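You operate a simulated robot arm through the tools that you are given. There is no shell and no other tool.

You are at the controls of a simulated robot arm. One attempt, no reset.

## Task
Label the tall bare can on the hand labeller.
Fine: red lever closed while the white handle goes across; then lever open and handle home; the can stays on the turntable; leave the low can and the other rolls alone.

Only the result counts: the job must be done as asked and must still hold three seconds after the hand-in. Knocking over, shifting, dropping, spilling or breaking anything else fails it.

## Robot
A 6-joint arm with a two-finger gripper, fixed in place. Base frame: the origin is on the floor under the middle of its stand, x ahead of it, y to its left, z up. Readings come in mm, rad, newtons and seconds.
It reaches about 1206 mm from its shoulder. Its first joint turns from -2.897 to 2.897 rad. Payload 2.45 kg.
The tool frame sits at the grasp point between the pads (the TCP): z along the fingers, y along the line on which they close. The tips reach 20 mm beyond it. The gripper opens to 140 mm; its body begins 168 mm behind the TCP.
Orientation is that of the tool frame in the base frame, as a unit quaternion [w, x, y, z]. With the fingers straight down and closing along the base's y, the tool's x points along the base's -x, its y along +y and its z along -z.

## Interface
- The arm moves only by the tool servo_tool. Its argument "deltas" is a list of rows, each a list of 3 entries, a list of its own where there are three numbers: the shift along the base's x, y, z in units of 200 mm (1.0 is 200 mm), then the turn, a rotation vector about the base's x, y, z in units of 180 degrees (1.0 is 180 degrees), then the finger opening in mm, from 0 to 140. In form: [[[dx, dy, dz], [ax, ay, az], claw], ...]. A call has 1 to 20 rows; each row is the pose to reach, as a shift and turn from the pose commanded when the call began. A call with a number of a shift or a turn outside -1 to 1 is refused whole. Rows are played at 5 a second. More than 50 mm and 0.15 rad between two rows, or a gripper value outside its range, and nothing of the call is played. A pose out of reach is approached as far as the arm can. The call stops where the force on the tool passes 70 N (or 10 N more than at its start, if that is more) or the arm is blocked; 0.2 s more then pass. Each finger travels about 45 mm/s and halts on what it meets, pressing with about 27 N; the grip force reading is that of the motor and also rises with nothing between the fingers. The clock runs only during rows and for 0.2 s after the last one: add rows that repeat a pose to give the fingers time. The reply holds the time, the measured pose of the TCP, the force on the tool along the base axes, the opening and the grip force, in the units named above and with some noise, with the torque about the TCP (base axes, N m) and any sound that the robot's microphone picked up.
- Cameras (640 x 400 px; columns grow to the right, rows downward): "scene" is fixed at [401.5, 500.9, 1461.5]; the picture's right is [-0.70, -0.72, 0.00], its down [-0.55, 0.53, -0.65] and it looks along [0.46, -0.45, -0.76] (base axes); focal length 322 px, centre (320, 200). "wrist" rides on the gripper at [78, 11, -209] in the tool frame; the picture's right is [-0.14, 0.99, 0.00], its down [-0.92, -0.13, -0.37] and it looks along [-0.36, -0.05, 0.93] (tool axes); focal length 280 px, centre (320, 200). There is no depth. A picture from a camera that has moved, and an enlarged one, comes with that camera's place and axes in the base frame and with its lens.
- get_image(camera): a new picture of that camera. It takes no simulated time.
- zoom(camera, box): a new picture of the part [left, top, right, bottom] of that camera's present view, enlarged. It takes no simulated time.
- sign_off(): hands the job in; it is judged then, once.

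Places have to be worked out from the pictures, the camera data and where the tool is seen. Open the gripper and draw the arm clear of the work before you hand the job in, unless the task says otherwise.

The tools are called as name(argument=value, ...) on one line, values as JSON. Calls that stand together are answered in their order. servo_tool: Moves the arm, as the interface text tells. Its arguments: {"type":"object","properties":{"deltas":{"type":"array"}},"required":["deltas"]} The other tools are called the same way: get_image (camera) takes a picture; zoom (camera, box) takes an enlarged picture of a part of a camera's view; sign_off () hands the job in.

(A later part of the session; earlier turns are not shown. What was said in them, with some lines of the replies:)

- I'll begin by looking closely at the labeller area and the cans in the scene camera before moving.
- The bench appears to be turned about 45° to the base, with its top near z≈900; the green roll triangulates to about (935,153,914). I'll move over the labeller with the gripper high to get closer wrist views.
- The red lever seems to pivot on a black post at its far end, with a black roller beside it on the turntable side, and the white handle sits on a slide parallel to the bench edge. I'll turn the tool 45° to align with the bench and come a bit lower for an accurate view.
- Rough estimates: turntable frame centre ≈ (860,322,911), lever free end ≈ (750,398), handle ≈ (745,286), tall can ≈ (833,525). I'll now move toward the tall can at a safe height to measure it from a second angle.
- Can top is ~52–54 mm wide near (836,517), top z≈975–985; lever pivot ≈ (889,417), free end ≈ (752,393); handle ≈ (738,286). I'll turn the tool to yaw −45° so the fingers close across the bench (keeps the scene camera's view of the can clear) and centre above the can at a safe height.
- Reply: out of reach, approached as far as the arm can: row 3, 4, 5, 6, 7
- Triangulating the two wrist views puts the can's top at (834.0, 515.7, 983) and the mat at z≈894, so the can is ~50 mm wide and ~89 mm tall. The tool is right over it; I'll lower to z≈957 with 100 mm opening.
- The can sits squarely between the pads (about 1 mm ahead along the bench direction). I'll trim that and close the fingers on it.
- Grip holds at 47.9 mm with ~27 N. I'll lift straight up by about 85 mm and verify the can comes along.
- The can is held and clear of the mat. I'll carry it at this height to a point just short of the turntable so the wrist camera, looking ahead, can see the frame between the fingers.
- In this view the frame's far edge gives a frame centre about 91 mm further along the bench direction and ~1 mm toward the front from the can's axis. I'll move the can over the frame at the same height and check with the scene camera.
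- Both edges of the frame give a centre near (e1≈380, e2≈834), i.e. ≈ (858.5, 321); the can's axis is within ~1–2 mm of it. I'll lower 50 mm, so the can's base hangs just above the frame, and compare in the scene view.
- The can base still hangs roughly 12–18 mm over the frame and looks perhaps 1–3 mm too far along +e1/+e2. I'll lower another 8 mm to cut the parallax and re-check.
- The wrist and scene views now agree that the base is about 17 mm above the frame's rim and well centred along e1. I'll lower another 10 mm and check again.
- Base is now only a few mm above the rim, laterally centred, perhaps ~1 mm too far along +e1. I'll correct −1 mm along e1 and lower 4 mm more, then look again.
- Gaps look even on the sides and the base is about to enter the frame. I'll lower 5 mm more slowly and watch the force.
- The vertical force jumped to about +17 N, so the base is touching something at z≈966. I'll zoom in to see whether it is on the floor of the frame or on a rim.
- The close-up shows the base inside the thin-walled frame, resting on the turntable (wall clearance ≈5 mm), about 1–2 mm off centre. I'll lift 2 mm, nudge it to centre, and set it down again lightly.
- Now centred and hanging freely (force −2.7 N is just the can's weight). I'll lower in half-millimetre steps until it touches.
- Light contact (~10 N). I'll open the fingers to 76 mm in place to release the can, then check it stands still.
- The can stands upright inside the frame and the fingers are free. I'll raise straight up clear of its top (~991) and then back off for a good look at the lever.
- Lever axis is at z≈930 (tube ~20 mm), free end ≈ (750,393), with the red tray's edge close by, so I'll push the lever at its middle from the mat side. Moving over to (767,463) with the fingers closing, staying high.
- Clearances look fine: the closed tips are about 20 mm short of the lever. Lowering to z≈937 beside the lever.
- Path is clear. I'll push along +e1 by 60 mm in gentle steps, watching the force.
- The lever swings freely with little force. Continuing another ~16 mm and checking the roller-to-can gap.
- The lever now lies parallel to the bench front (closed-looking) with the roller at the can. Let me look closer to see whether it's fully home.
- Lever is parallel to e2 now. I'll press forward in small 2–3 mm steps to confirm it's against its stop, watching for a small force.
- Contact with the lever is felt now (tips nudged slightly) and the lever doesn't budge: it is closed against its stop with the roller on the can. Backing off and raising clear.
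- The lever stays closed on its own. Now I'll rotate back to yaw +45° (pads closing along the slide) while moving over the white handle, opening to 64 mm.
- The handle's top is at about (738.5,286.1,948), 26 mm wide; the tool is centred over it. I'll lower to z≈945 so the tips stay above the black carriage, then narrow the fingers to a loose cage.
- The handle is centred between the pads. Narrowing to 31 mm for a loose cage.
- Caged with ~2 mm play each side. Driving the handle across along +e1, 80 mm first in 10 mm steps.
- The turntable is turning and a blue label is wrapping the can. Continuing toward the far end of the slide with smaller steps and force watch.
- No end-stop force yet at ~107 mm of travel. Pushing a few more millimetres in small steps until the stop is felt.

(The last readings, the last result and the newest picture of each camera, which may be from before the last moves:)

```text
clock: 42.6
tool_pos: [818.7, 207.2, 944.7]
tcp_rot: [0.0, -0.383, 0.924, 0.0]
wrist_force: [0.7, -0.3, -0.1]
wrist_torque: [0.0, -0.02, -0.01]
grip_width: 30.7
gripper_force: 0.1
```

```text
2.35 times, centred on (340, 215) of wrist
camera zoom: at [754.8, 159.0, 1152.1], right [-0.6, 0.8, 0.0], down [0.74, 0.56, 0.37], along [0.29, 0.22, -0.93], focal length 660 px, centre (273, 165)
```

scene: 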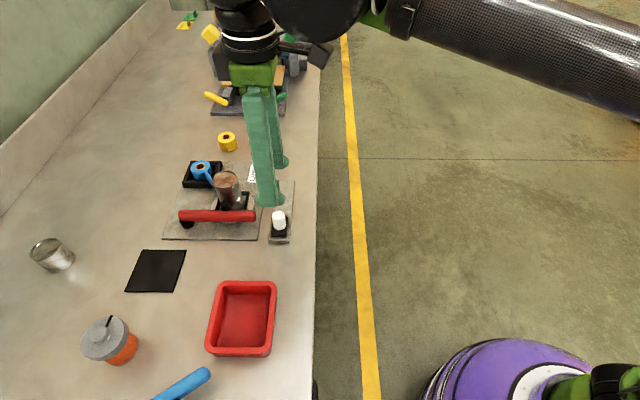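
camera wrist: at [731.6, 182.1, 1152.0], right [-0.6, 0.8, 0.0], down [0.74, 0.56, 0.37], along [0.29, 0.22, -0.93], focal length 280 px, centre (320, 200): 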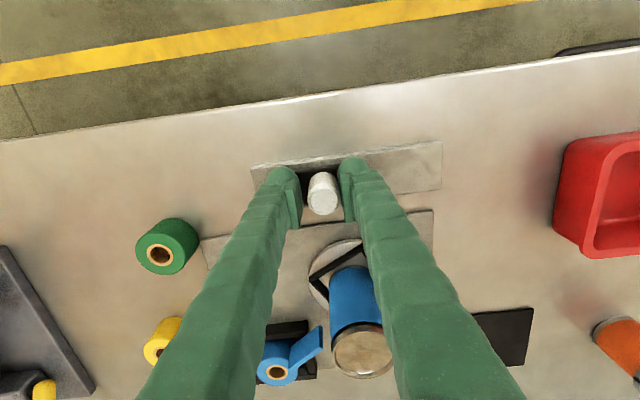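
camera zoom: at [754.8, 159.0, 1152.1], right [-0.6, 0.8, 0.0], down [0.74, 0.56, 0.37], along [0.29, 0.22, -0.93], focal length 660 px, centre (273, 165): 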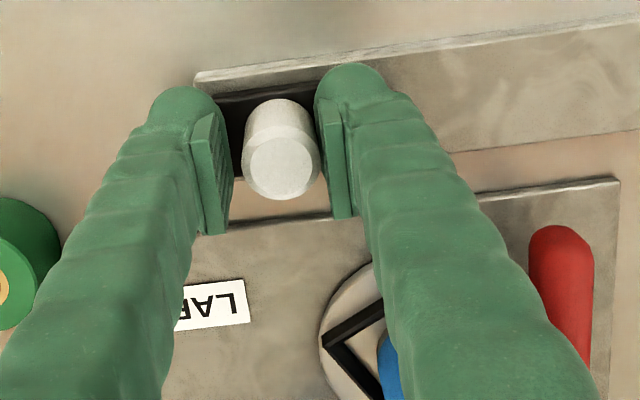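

servo_tool(deltas=[[[0.007, -0.007, 0], [0, 0, 0], 31], [[0.014, -0.014, 0], [0, 0, 0], 31], [[0.021, -0.021, 0], [0, 0, 0], 31], [[0.021, -0.021, 0], [0, 0, 0], 31]])

zoom(camera="wrist", box=[230, 130, 450, 300])

zoom(camera="scene", box=[180, 130, 320, 250])

```text
clock: 43.6
tool_pos: [821.5, 202.9, 943.9]
tcp_rot: [-0.001, -0.384, 0.923, 0.0]
wrist_force: [-9.9, 9.6, -1.2]
wrist_torque: [0.03, 0.08, 0.04]
grip_width: 39.6
gripper_force: 6.7
```

```text
2.35 times, centred on (340, 215) of wrist
camera zoom: at [758.7, 155.2, 1152.4], right [-0.6, 0.8, 0.0], down [0.74, 0.56, 0.37], along [0.29, 0.22, -0.93], focal length 660 px, centre (273, 165)
```

zoom: 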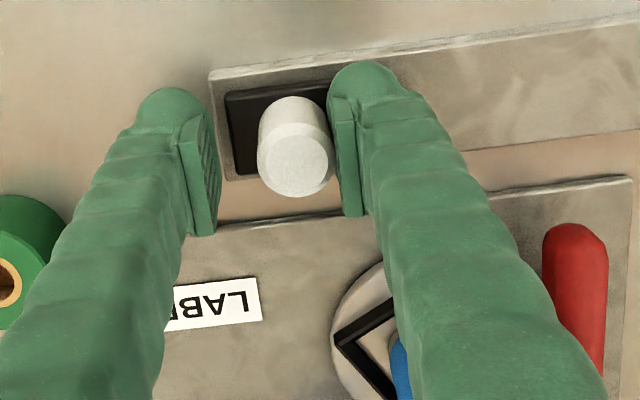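

```text
3.33 times, centred on (250, 190) of scene
camera zoom: at [401.5, 500.9, 1461.5], right [-0.7, -0.72, 0.0], down [-0.55, 0.53, -0.65], along [0.46, -0.45, -0.76], focal length 1072 px, centre (553, 233)
```

zoom: 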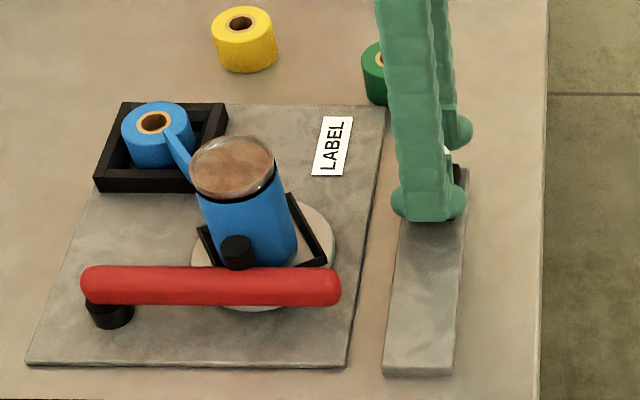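

End stop reached (≈14 N, handle at e1≈430, ~111 mm travel). Easing off, opening, and lifting straight up.

servo_tool(deltas=[[[-0.014, 0.014, 0], [0, 0, 0], 45], [[-0.021, 0.021, 0], [0, 0, 0], 56], [[-0.021, 0.021, 0], [0, 0, 0], 64], [[-0.021, 0.021, 0], [0, 0, 0], 64], [[-0.021, 0.021, 0.1], [0, 0, 0], 64], [[-0.021, 0.021, 0.3], [0, 0, 0], 64], [[-0.021, 0.021, 0.5], [0, 0, 0], 64], [[-0.021, 0.021, 0.6], [0, 0, 0], 64], [[-0.021, 0.021, 0.6], [0, 0, 0], 64]])

get_image(camera="wrist")

zoom(camera="scene", box=[160, 130, 320, 260])

```text
clock: 45.6
tool_pos: [818.4, 207.5, 1066.5]
tcp_rot: [0.0, -0.383, 0.924, -0.001]
wrist_force: [0.1, 0.2, -0.6]
wrist_torque: [0.01, -0.01, 0.0]
grip_width: 64.0
gripper_force: 0.0
```

```text
taken
camera wrist: at [754.0, 159.8, 1273.6], right [-0.6, 0.8, 0.0], down [0.74, 0.56, 0.37], along [0.29, 0.22, -0.93], focal length 280 px, centre (320, 200)
```

wrist: 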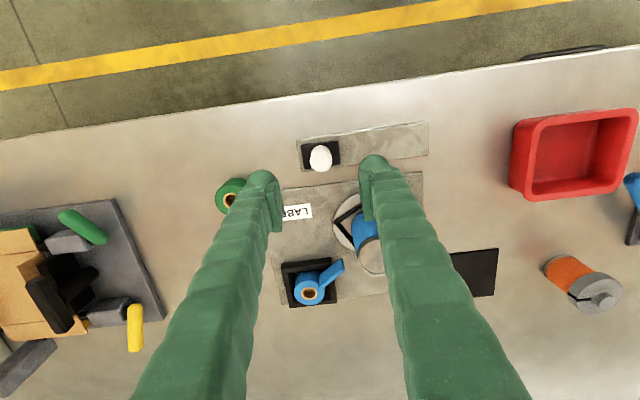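

```text
3.08 times, centred on (240, 195) of scene
camera zoom: at [401.5, 500.9, 1461.5], right [-0.7, -0.72, 0.0], down [-0.55, 0.53, -0.65], along [0.46, -0.45, -0.76], focal length 989 px, centre (566, 215)
```

zoom: 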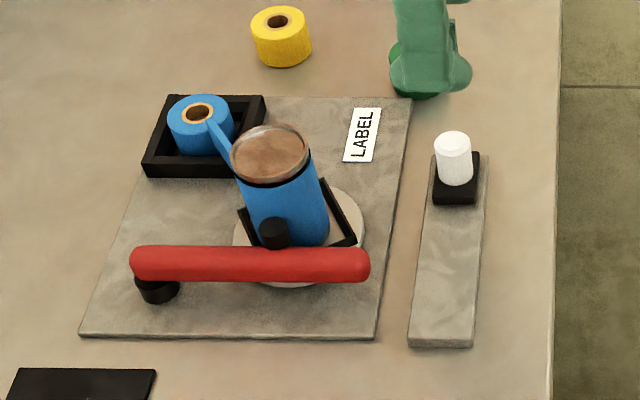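

The handle is parked at the far end, label on the can, lever still closed. Next I'll close the fingers and hover over the gap between the can and the slide, just past the lever's free end (≈ e1 398, e2 772).

servo_tool(deltas=[[[0.012, 0.07, 0], [0, 0, 0], 45], [[0.024, 0.145, 0], [0, 0, 0], 25], [[0.036, 0.22, 0], [0, 0, 0], 5], [[0.0465, 0.2865, 0], [0, 0, 0], 0], [[0.0465, 0.2865, 0], [0, 0, 0], 0], [[0.0465, 0.2865, 0], [0, 0, 0], 0]])

get_image(camera="wrist")

zoom(camera="scene", box=[160, 110, 320, 250])

```text
clock: 47.0
tool_pos: [827.6, 264.2, 1063.1]
tcp_rot: [0.0, -0.383, 0.924, -0.001]
wrist_force: [0.5, 0.3, -0.1]
wrist_torque: [-0.02, -0.02, -0.02]
grip_width: 0.0
gripper_force: 27.0
```

```text
taken
camera wrist: at [763.5, 216.6, 1272.2], right [-0.6, 0.8, 0.0], down [0.74, 0.56, 0.37], along [0.29, 0.22, -0.93], focal length 280 px, centre (320, 200)
```

wrist: 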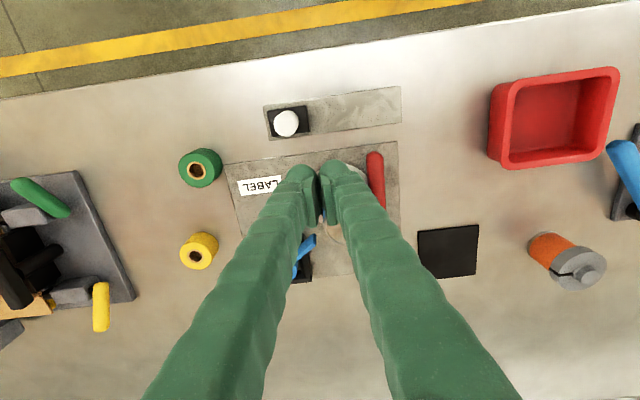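

```text
2.86 times, centred on (240, 180) of scene
camera zoom: at [401.5, 500.9, 1461.5], right [-0.7, -0.72, 0.0], down [-0.55, 0.53, -0.65], along [0.46, -0.45, -0.76], focal length 919 px, centre (549, 257)
```

zoom: 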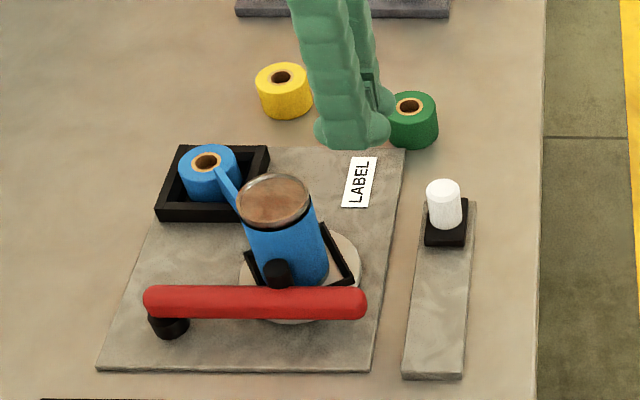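

Projected clearances at this spot are ~11 mm to the can and ~8 mm to the handle; the rotated frame's corner reaches under here, so I'll keep the tips above z≈921. Descending partway first to check.

servo_tool(deltas=[[[-0.003, -0.003, -0.1], [0, 0, 0], 0], [[-0.003, -0.003, -0.22], [0, 0, 0], 0], [[-0.003, -0.003, -0.34], [0, 0, 0], 0], [[-0.003, -0.003, -0.34], [0, 0, 0], 0]])

zoom(camera="scene", box=[180, 120, 320, 250])

zoom(camera="wrist", box=[220, 90, 420, 290])

```text
clock: 48.0
tool_pos: [827.8, 263.1, 995.9]
tcp_rot: [0.0, -0.383, 0.924, -0.001]
wrist_force: [-0.2, -0.2, -0.3]
wrist_torque: [-0.02, 0.02, 0.0]
grip_width: 0.0
gripper_force: 26.7
```

```text
3.08 times, centred on (250, 185) of scene
camera zoom: at [401.5, 500.9, 1461.5], right [-0.7, -0.72, 0.0], down [-0.55, 0.53, -0.65], along [0.46, -0.45, -0.76], focal length 989 px, centre (535, 246)
```

zoom: 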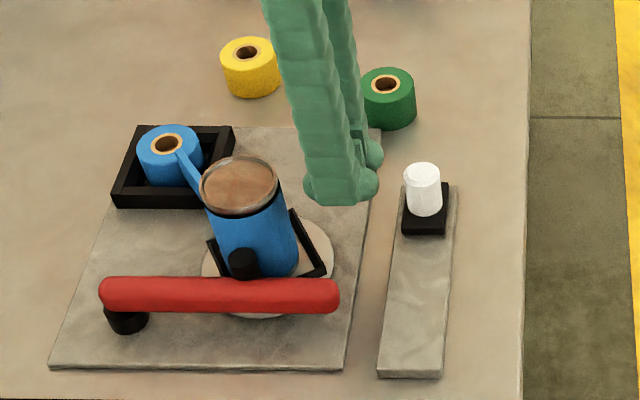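

```text
2.00 times, centred on (320, 190) of wrist
camera zoom: at [764.4, 215.4, 1204.3], right [-0.6, 0.8, 0.0], down [0.74, 0.56, 0.37], along [0.29, 0.22, -0.93], focal length 561 px, centre (320, 220)
```

zoom: 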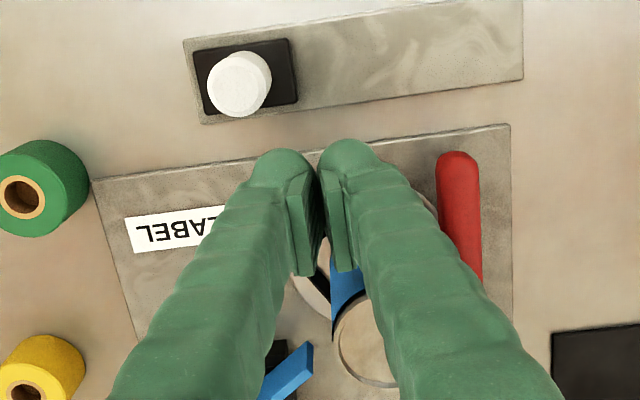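

Clear on both sides. Continuing down to z≈942.

servo_tool(deltas=[[[0, 0, -0.1], [0, 0, 0], 0], [[0, 0, -0.2], [0, 0, 0], 0], [[0, 0, -0.27], [0, 0, 0], 0], [[0, 0, -0.27], [0, 0, 0], 0]])

zoom(camera="scene", box=[190, 140, 310, 250])

zoom(camera="wrist", box=[220, 90, 420, 290])

```text
clock: 49.0
tool_pos: [825.3, 262.8, 940.7]
tcp_rot: [0.0, -0.383, 0.924, 0.0]
wrist_force: [0.1, -0.5, -0.7]
wrist_torque: [0.0, -0.04, -0.01]
grip_width: 0.0
gripper_force: 27.5
```

```text
3.64 times, centred on (250, 195) of scene
camera zoom: at [401.5, 500.9, 1461.5], right [-0.7, -0.72, 0.0], down [-0.55, 0.53, -0.65], along [0.46, -0.45, -0.76], focal length 1169 px, centre (574, 218)
```

zoom: 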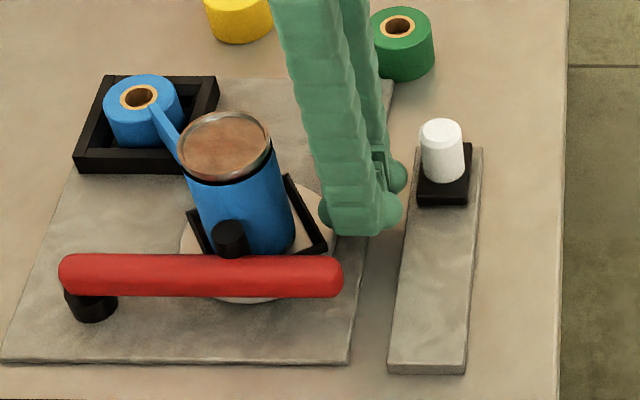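

```text
2.00 times, centred on (320, 190) of wrist
camera zoom: at [762.7, 215.3, 1149.3], right [-0.6, 0.8, 0.0], down [0.74, 0.56, 0.37], along [0.29, 0.22, -0.93], focal length 561 px, centre (320, 220)
```

zoom: 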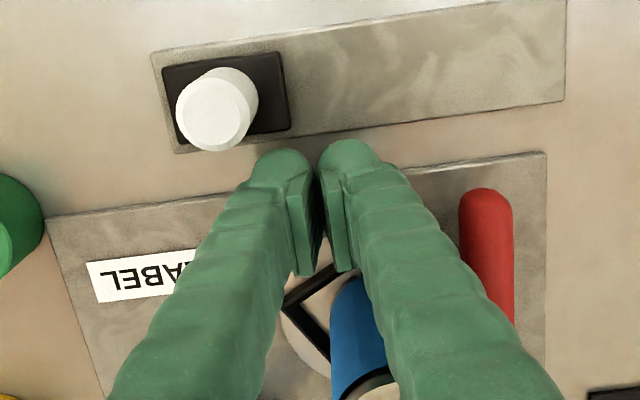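

Finger block is between can and handle, on the far side of the lever. Now pulling along −e1 in gentle steps to open the lever.

servo_tool(deltas=[[[-0.03, 0.03, 0], [0, 0, 0], 0], [[-0.06, 0.06, 0], [0, 0, 0], 0], [[-0.09, 0.09, 0], [0, 0, 0], 0], [[-0.12, 0.12, 0], [0, 0, 0], 0], [[-0.12, 0.12, 0], [0, 0, 0], 0]])

zoom(camera="scene", box=[180, 150, 300, 260])

zoom(camera="wrist", box=[220, 90, 420, 290])

```text
clock: 50.2
tool_pos: [802.6, 286.1, 940.3]
tcp_rot: [0.0, -0.383, 0.924, 0.0]
wrist_force: [0.1, -0.9, -0.8]
wrist_torque: [-0.01, -0.03, 0.0]
grip_width: 0.1
gripper_force: 26.9
```

```text
3.64 times, centred on (240, 205) of scene
camera zoom: at [401.5, 500.9, 1461.5], right [-0.7, -0.72, 0.0], down [-0.55, 0.53, -0.65], along [0.46, -0.45, -0.76], focal length 1169 px, centre (611, 182)
```

zoom: 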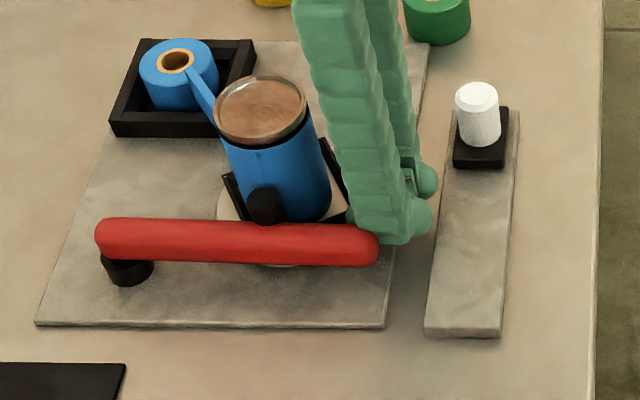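

```text
2.00 times, centred on (320, 190) of wrist
camera zoom: at [738.9, 238.9, 1149.9], right [-0.6, 0.8, 0.0], down [0.74, 0.56, 0.37], along [0.29, 0.22, -0.93], focal length 561 px, centre (320, 220)
```

zoom: 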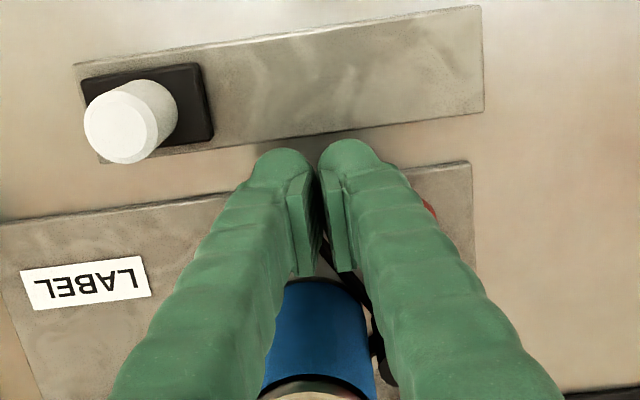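

The lever has just started to move with negligible force and clear gaps. Continuing another 40 mm along −e1.

servo_tool(deltas=[[[-0.03, 0.03, 0], [0, 0, 0], 0], [[-0.06, 0.06, 0], [0, 0, 0], 0], [[-0.09, 0.09, 0], [0, 0, 0], 0], [[-0.12, 0.12, 0], [0, 0, 0], 0], [[-0.145, 0.145, 0], [0, 0, 0], 0], [[-0.145, 0.145, 0], [0, 0, 0], 0]])

zoom(camera="scene", box=[170, 150, 300, 270])

get_image(camera="wrist")

```text
clock: 51.6
tool_pos: [773.4, 315.2, 940.8]
tcp_rot: [0.0, -0.383, 0.924, 0.001]
wrist_force: [0.3, 0.3, 0.8]
wrist_torque: [0.03, 0.0, 0.01]
grip_width: 0.2
gripper_force: 27.1
```

```text
3.33 times, centred on (235, 210) of scene
camera zoom: at [401.5, 500.9, 1461.5], right [-0.7, -0.72, 0.0], down [-0.55, 0.53, -0.65], along [0.46, -0.45, -0.76], focal length 1072 px, centre (603, 167)
```

zoom: 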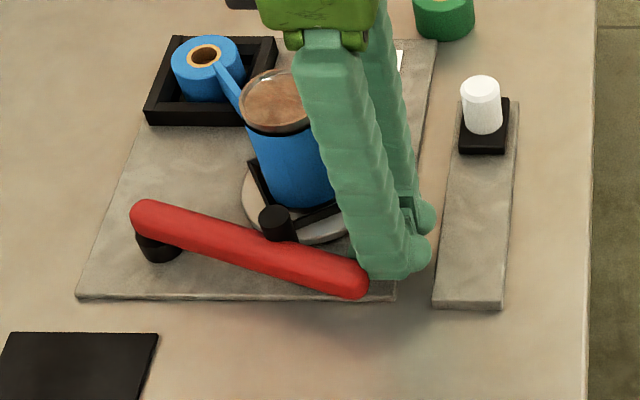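

```text
taken
camera wrist: at [709.9, 268.9, 1149.7], right [-0.6, 0.8, 0.0], down [0.74, 0.56, 0.37], along [0.29, 0.22, -0.93], focal length 280 px, centre (320, 200)
```

wrist: 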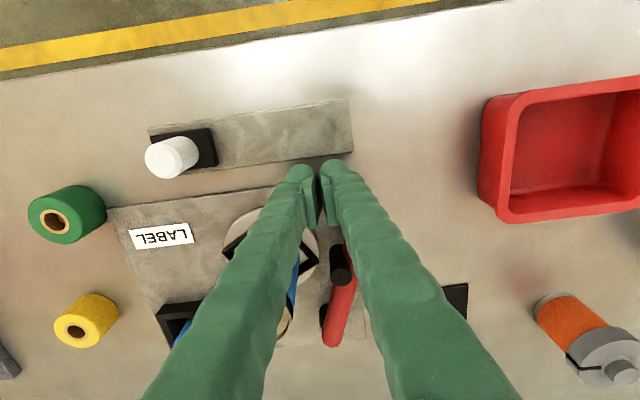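

Lever is about halfway. I'll continue along −e1 while drifting inward (+e2) to keep contact with the lever's tip as it swings.

servo_tool(deltas=[[[-0.015, 0.04, 0], [0, 0, 0], 0], [[-0.03, 0.08, 0], [0, 0, 0], 0], [[-0.04, 0.12, 0], [0, 0, 0], 0], [[-0.05, 0.156, 0], [0, 0, 0], 0], [[-0.05, 0.156, 0], [0, 0, 0], 0]])

zoom(camera="scene", box=[170, 150, 300, 270])

get_image(camera="wrist")

```text
clock: 52.8
tool_pos: [764.1, 347.9, 941.3]
tcp_rot: [0.0, -0.383, 0.924, 0.0]
wrist_force: [0.4, -0.2, -0.4]
wrist_torque: [0.0, 0.0, 0.01]
grip_width: 0.0
gripper_force: 26.7
```

```text
3.33 times, centred on (235, 210) of scene
camera zoom: at [401.5, 500.9, 1461.5], right [-0.7, -0.72, 0.0], down [-0.55, 0.53, -0.65], along [0.46, -0.45, -0.76], focal length 1072 px, centre (603, 167)
```

zoom: 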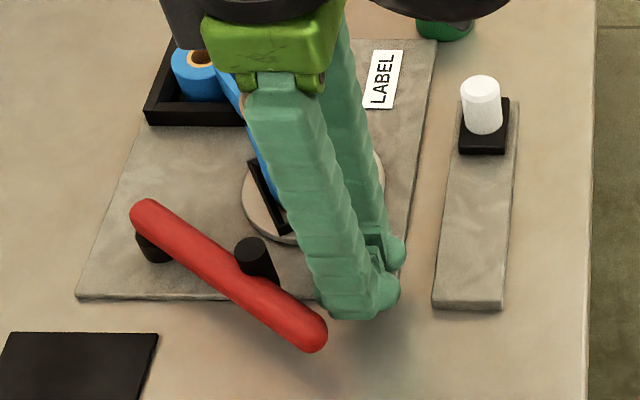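

```text
taken
camera wrist: at [700.6, 299.6, 1150.3], right [-0.6, 0.8, 0.0], down [0.74, 0.56, 0.37], along [0.29, 0.22, -0.93], focal length 280 px, centre (320, 200)
```

wrist: 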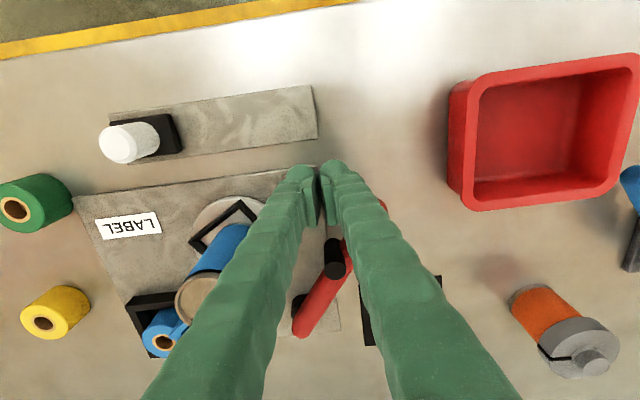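

The lever has swung back to its original open position (same pixels as at the start). Easing off and raising, then heading back over the handle at its far end with the fingers open to 64 mm.

servo_tool(deltas=[[[0.015, -0.015, 0], [0, 0, 0], 0], [[0.015, -0.015, 0.15], [0, 0, 0], 0], [[0.015, -0.015, 0.35], [0, 0, 0], 0], [[0.015, -0.015, 0.5], [0, 0, 0], 0], [[0.015, -0.015, 0.62], [0, 0, 0], 0], [[0.06, -0.15, 0.62], [0, 0, 0], 15], [[0.11, -0.3, 0.62], [0, 0, 0], 30], [[0.16, -0.45, 0.62], [0, 0, 0], 45], [[0.21, -0.58, 0.62], [0, 0, 0], 60], [[0.264, -0.7, 0.62], [0, 0, 0], 64], [[0.264, -0.7, 0.62], [0, 0, 0], 64]])

get_image(camera="wrist")

zoom(camera="scene", box=[150, 130, 310, 270])

```text
clock: 55.2
tool_pos: [815.6, 208.7, 1065.5]
tcp_rot: [0.001, -0.383, 0.924, 0.0]
wrist_force: [-0.8, -0.1, 0.6]
wrist_torque: [0.02, -0.01, 0.01]
grip_width: 63.9
gripper_force: 0.1
```

```text
taken
camera wrist: at [752.5, 160.9, 1274.9], right [-0.6, 0.8, 0.0], down [0.74, 0.56, 0.37], along [0.29, 0.22, -0.93], focal length 280 px, centre (320, 200)
```

wrist: 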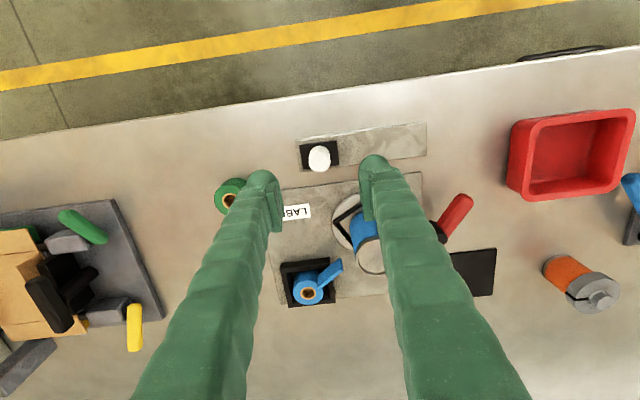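

```text
2.86 times, centred on (230, 200) of scene
camera zoom: at [401.5, 500.9, 1461.5], right [-0.7, -0.72, 0.0], down [-0.55, 0.53, -0.65], along [0.46, -0.45, -0.76], focal length 919 px, centre (577, 200)
```

zoom: 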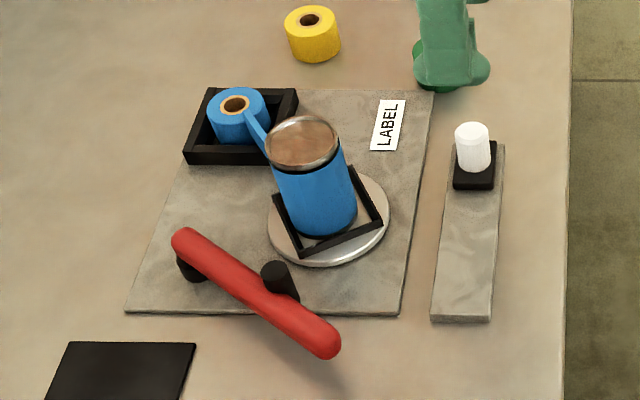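

Lever is exactly as at the start, the can is labelled and upright. Lowering onto the handle again.

servo_tool(deltas=[[[0.003, -0.003, -0.15], [0, 0, 0], 64], [[0.004, -0.004, -0.3], [0, 0, 0], 64], [[0.004, -0.004, -0.45], [0, 0, 0], 64], [[0.004, -0.004, -0.56], [0, 0, 0], 64], [[0.004, -0.004, -0.605], [0, 0, 0], 64], [[0.004, -0.004, -0.605], [0, 0, 0], 64]])

zoom(camera="wrist", box=[220, 110, 420, 290])

```text
clock: 56.6
tool_pos: [815.8, 206.4, 944.8]
tcp_rot: [0.0, -0.382, 0.924, 0.0]
wrist_force: [0.0, -0.3, 0.4]
wrist_torque: [0.04, 0.01, -0.02]
grip_width: 64.0
gripper_force: 0.0
```

```text
2.22 times, centred on (320, 200) of wrist
camera zoom: at [752.0, 157.9, 1152.7], right [-0.6, 0.8, 0.0], down [0.74, 0.56, 0.37], along [0.29, 0.22, -0.93], focal length 623 px, centre (320, 200)
```

zoom: 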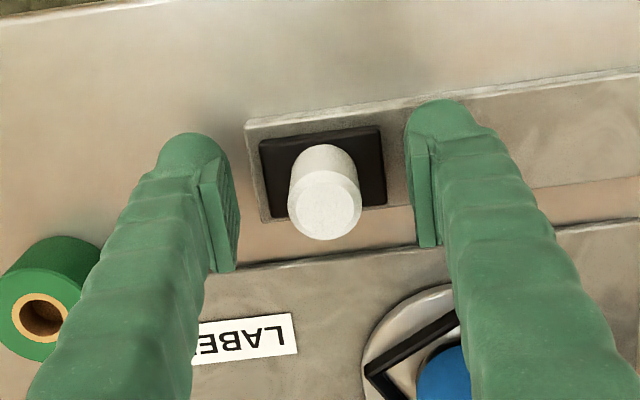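

Centred to ~2 mm. Narrowing to the 31 mm cage, then drawing the handle back along −e1.

servo_tool(deltas=[[[-0.005, 0.005, 0], [0, 0, 0], 52], [[-0.005, 0.005, 0], [0, 0, 0], 42], [[-0.005, 0.005, 0], [0, 0, 0], 34], [[-0.005, 0.005, 0], [0, 0, 0], 31], [[-0.005, 0.005, 0], [0, 0, 0], 31], [[-0.04, 0.04, 0], [0, 0, 0], 31], [[-0.075, 0.075, 0], [0, 0, 0], 31], [[-0.11, 0.11, 0], [0, 0, 0], 31], [[-0.145, 0.145, 0], [0, 0, 0], 31], [[-0.18, 0.18, 0], [0, 0, 0], 31], [[-0.215, 0.215, 0], [0, 0, 0], 31], [[-0.25, 0.25, 0], [0, 0, 0], 31], [[-0.285, 0.285, 0], [0, 0, 0], 31], [[-0.285, 0.285, 0], [0, 0, 0], 31]])

get_image(camera="wrist")

zoom(camera="scene", box=[150, 130, 310, 270])

```text
clock: 59.6
tool_pos: [759.3, 264.1, 944.3]
tcp_rot: [0.0, -0.382, 0.924, 0.0]
wrist_force: [1.3, 0.3, 0.7]
wrist_torque: [0.02, 0.01, 0.02]
grip_width: 31.0
gripper_force: 0.1
```

```text
taken
camera wrist: at [695.6, 216.4, 1153.0], right [-0.6, 0.8, 0.0], down [0.74, 0.56, 0.37], along [0.29, 0.22, -0.93], focal length 280 px, centre (320, 200)
```

wrist: 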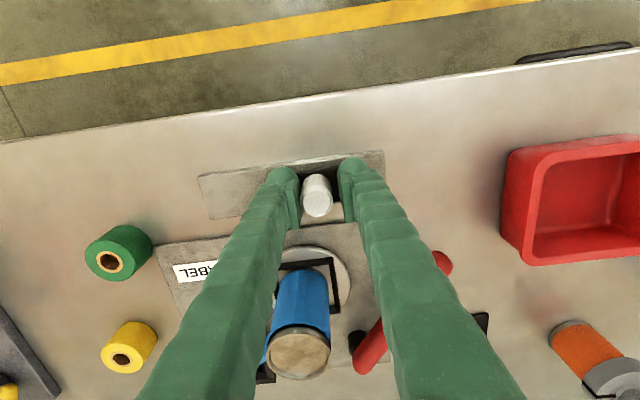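

```text
2.86 times, centred on (230, 200) of scene
camera zoom: at [401.5, 500.9, 1461.5], right [-0.7, -0.72, 0.0], down [-0.55, 0.53, -0.65], along [0.46, -0.45, -0.76], focal length 919 px, centre (577, 200)
```

zoom: 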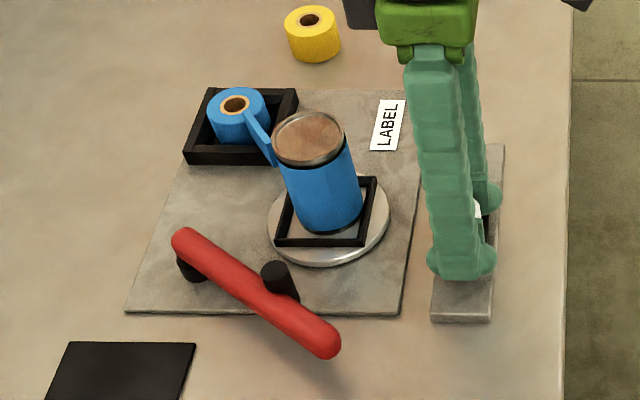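

The handle follows; about 33 mm remain. Continuing to just short of home, then small steps.

servo_tool(deltas=[[[-0.03, 0.03, 0], [0, 0, 0], 31], [[-0.06, 0.06, 0], [0, 0, 0], 31], [[-0.085, 0.085, 0], [0, 0, 0], 31], [[-0.1, 0.1, 0], [0, 0, 0], 31], [[-0.11, 0.11, 0], [0, 0, 0], 31], [[-0.11, 0.11, 0], [0, 0, 0], 31]])

zoom(camera="wrist", box=[220, 110, 420, 290])

```text
clock: 61.0
tool_pos: [738.2, 286.8, 945.3]
tcp_rot: [0.0, -0.382, 0.924, 0.0]
wrist_force: [1.2, 0.0, 0.4]
wrist_torque: [0.0, 0.01, -0.04]
grip_width: 31.0
gripper_force: 0.2
```

```text
2.22 times, centred on (320, 200) of wrist
camera zoom: at [675.0, 239.2, 1153.6], right [-0.6, 0.8, 0.0], down [0.74, 0.56, 0.37], along [0.29, 0.22, -0.93], focal length 623 px, centre (320, 200)
```

zoom: 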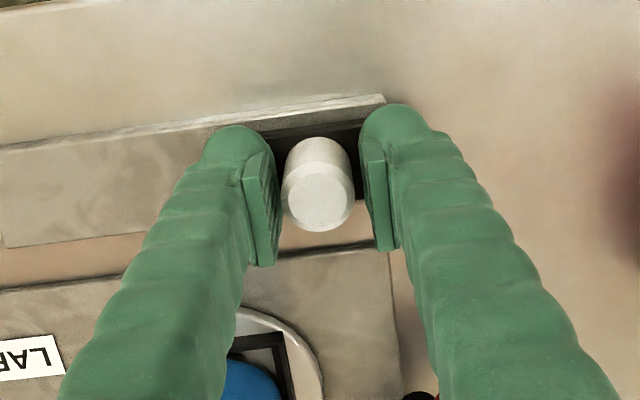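

Handle is within ~2–3 mm of its original place. Pushing a little further until the stop is felt.

servo_tool(deltas=[[[-0.007, 0.007, 0], [0, 0, 0], 31], [[-0.014, 0.014, 0], [0, 0, 0], 31], [[-0.018, 0.018, 0], [0, 0, 0], 31], [[-0.018, 0.018, 0], [0, 0, 0], 31]])

zoom(camera="wrist", box=[220, 110, 420, 290])

```text
clock: 62.0
tool_pos: [735.1, 289.1, 946.1]
tcp_rot: [-0.001, -0.383, 0.924, 0.0]
wrist_force: [3.6, -1.7, 0.5]
wrist_torque: [-0.03, -0.04, 0.04]
grip_width: 33.9
gripper_force: 1.9
```

```text
2.22 times, centred on (320, 200) of wrist
camera zoom: at [671.5, 241.4, 1153.1], right [-0.6, 0.8, 0.0], down [0.74, 0.56, 0.37], along [0.29, 0.22, -0.93], focal length 623 px, centre (320, 200)
```

zoom: 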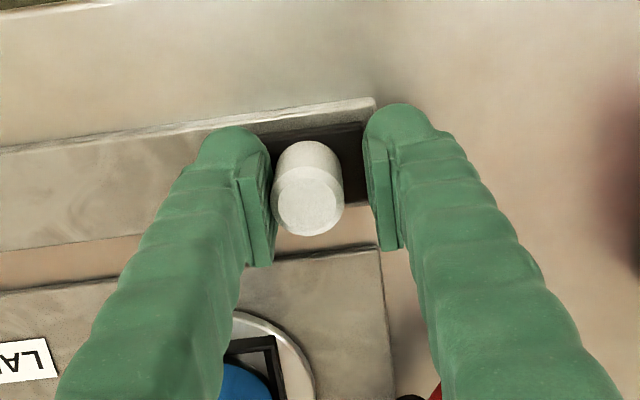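

Home stop felt (~4 N, pads pushed slightly apart). Easing off, opening to 64 mm, then lifting straight up.

servo_tool(deltas=[[[0.008, -0.008, 0], [0, 0, 0], 42], [[0.014, -0.014, 0], [0, 0, 0], 54], [[0.014, -0.014, 0], [0, 0, 0], 64], [[0.014, -0.014, 0], [0, 0, 0], 64], [[0.014, -0.014, 0.12], [0, 0, 0], 64], [[0.014, -0.014, 0.3], [0, 0, 0], 64], [[0.014, -0.014, 0.5], [0, 0, 0], 64], [[0.014, -0.014, 0.7], [0, 0, 0], 64], [[0.014, -0.014, 0.85], [0, 0, 0], 64], [[0.014, -0.014, 0.85], [0, 0, 0], 64]])

get_image(camera="wrist")

get_image(camera="scene")

zoom(camera="scene", box=[150, 120, 310, 260])

```text
clock: 64.2
tool_pos: [735.5, 288.0, 1116.2]
tcp_rot: [0.0, -0.383, 0.924, 0.0]
wrist_force: [0.8, -0.1, 0.6]
wrist_torque: [0.01, 0.01, -0.03]
grip_width: 64.2
gripper_force: 0.0
```

```text
taken
camera wrist: at [673.4, 240.3, 1323.7], right [-0.6, 0.8, 0.0], down [0.74, 0.56, 0.37], along [0.29, 0.22, -0.93], focal length 280 px, centre (320, 200)
```

wrist: 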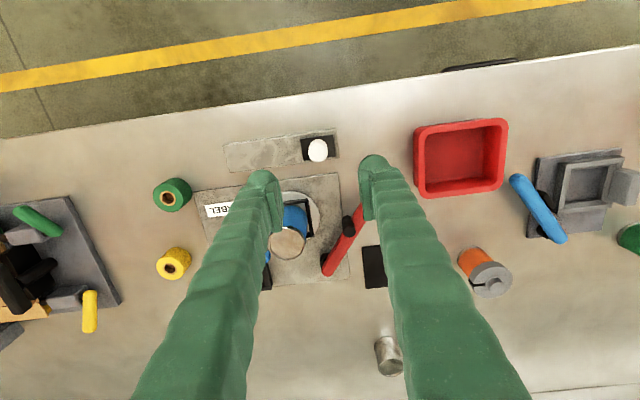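

```text
taken
```

scene: 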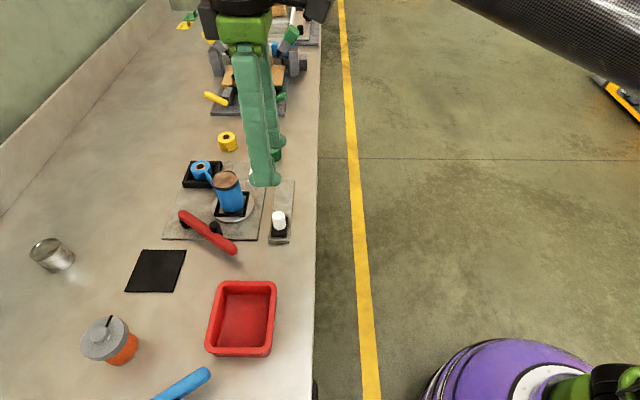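

```text
2.86 times, centred on (230, 190) of scene
camera zoom: at [401.5, 500.9, 1461.5], right [-0.7, -0.72, 0.0], down [-0.55, 0.53, -0.65], along [0.46, -0.45, -0.76], focal length 919 px, centre (577, 229)
```

zoom: 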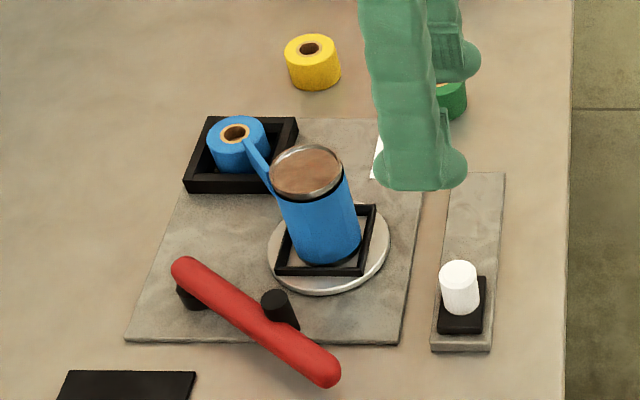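

Handle, lever, rolls and low can are all at their original pixels, and the can stands labelled on the turntable. Retreating the arm to its starting area with the gripper open.

servo_tool(deltas=[[[-0.12, -0.1, 0.05], [0, 0, 0], 70], [[-0.27, -0.23, 0.1], [0, 0, 0], 85], [[-0.42, -0.36, 0.12], [0, 0, 0], 100], [[-0.57, -0.49, 0.14], [0, 0, 0], 120], [[-0.72, -0.62, 0.15], [0, 0, 0], 140], [[-0.87, -0.74, 0.15], [0, 0, 0], 140], [[-0.87, -0.74, 0.15], [0, 0, 0], 140], [[-0.87, -0.74, 0.15], [0, 0, 0], 140]])

get_image(camera="scene")

zoom(camera="scene", box=[150, 120, 310, 260])

get_image(camera="wrist")

```text
clock: 66.0
tool_pos: [563.9, 139.0, 1144.7]
tcp_rot: [-0.001, -0.383, 0.924, 0.0]
wrist_force: [-0.1, 0.2, -0.6]
wrist_torque: [0.02, 0.02, -0.02]
grip_width: 139.8
gripper_force: 0.0
```

```text
taken
```

scene: 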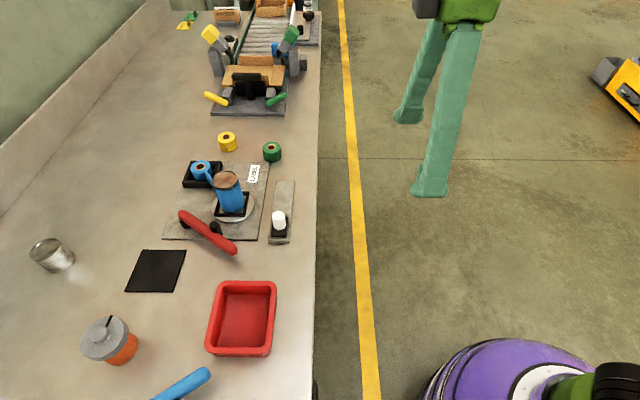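

```text
2.86 times, centred on (230, 190) of scene
camera zoom: at [401.5, 500.9, 1461.5], right [-0.7, -0.72, 0.0], down [-0.55, 0.53, -0.65], along [0.46, -0.45, -0.76], focal length 919 px, centre (577, 229)
```

zoom: 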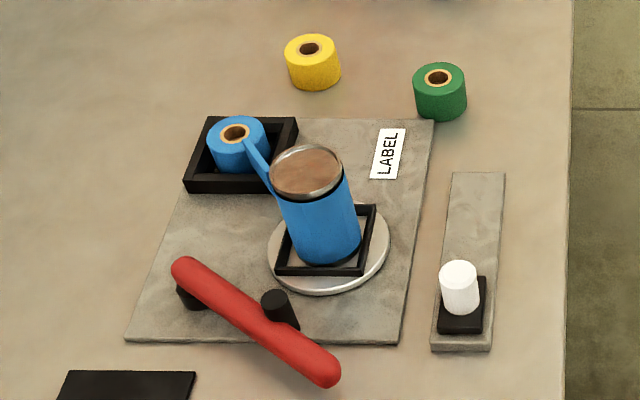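

```text
taken
camera wrist: at [499.5, 90.6, 1353.8], right [-0.6, 0.8, 0.0], down [0.74, 0.56, 0.37], along [0.29, 0.22, -0.93], focal length 280 px, centre (320, 200)
```

wrist: 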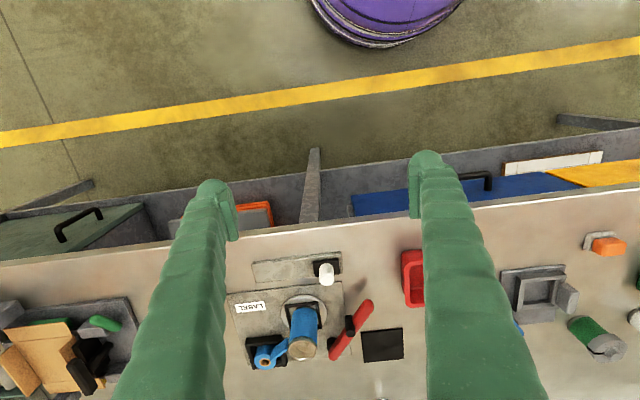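

The pictures show the can labelled and upright on the turntable, the lever open, the handle home and everything else where it was. The arm is clear with the gripper open, so I'm handing in.

sign_off()

```text
The job is handed in.
```

The tall can is labelled: it stands upright on the turntable, inside its frame, with a blue label around it. I handed the job in; no verdict has come back yet.

- **Lever and handle:** the lever stayed closed while the handle went across to its far stop, about 111 mm. I then opened the lever and pushed the handle back until it met its home stop. Both match their starting positions in the scene camera.
- **Label coverage:** every side I could see in the pictures was blue. I did not get a view of the back of the can, so I can't confirm the label goes all the way around.
- **Can position:** the can sits slightly off-centre in the frame after the turntable turned, but it is steady and not leaning.
- **Everything else:** the low can, the yellow and green rolls and the red tray look exactly as they did at the start. The arm is back near its starting position with the gripper open.
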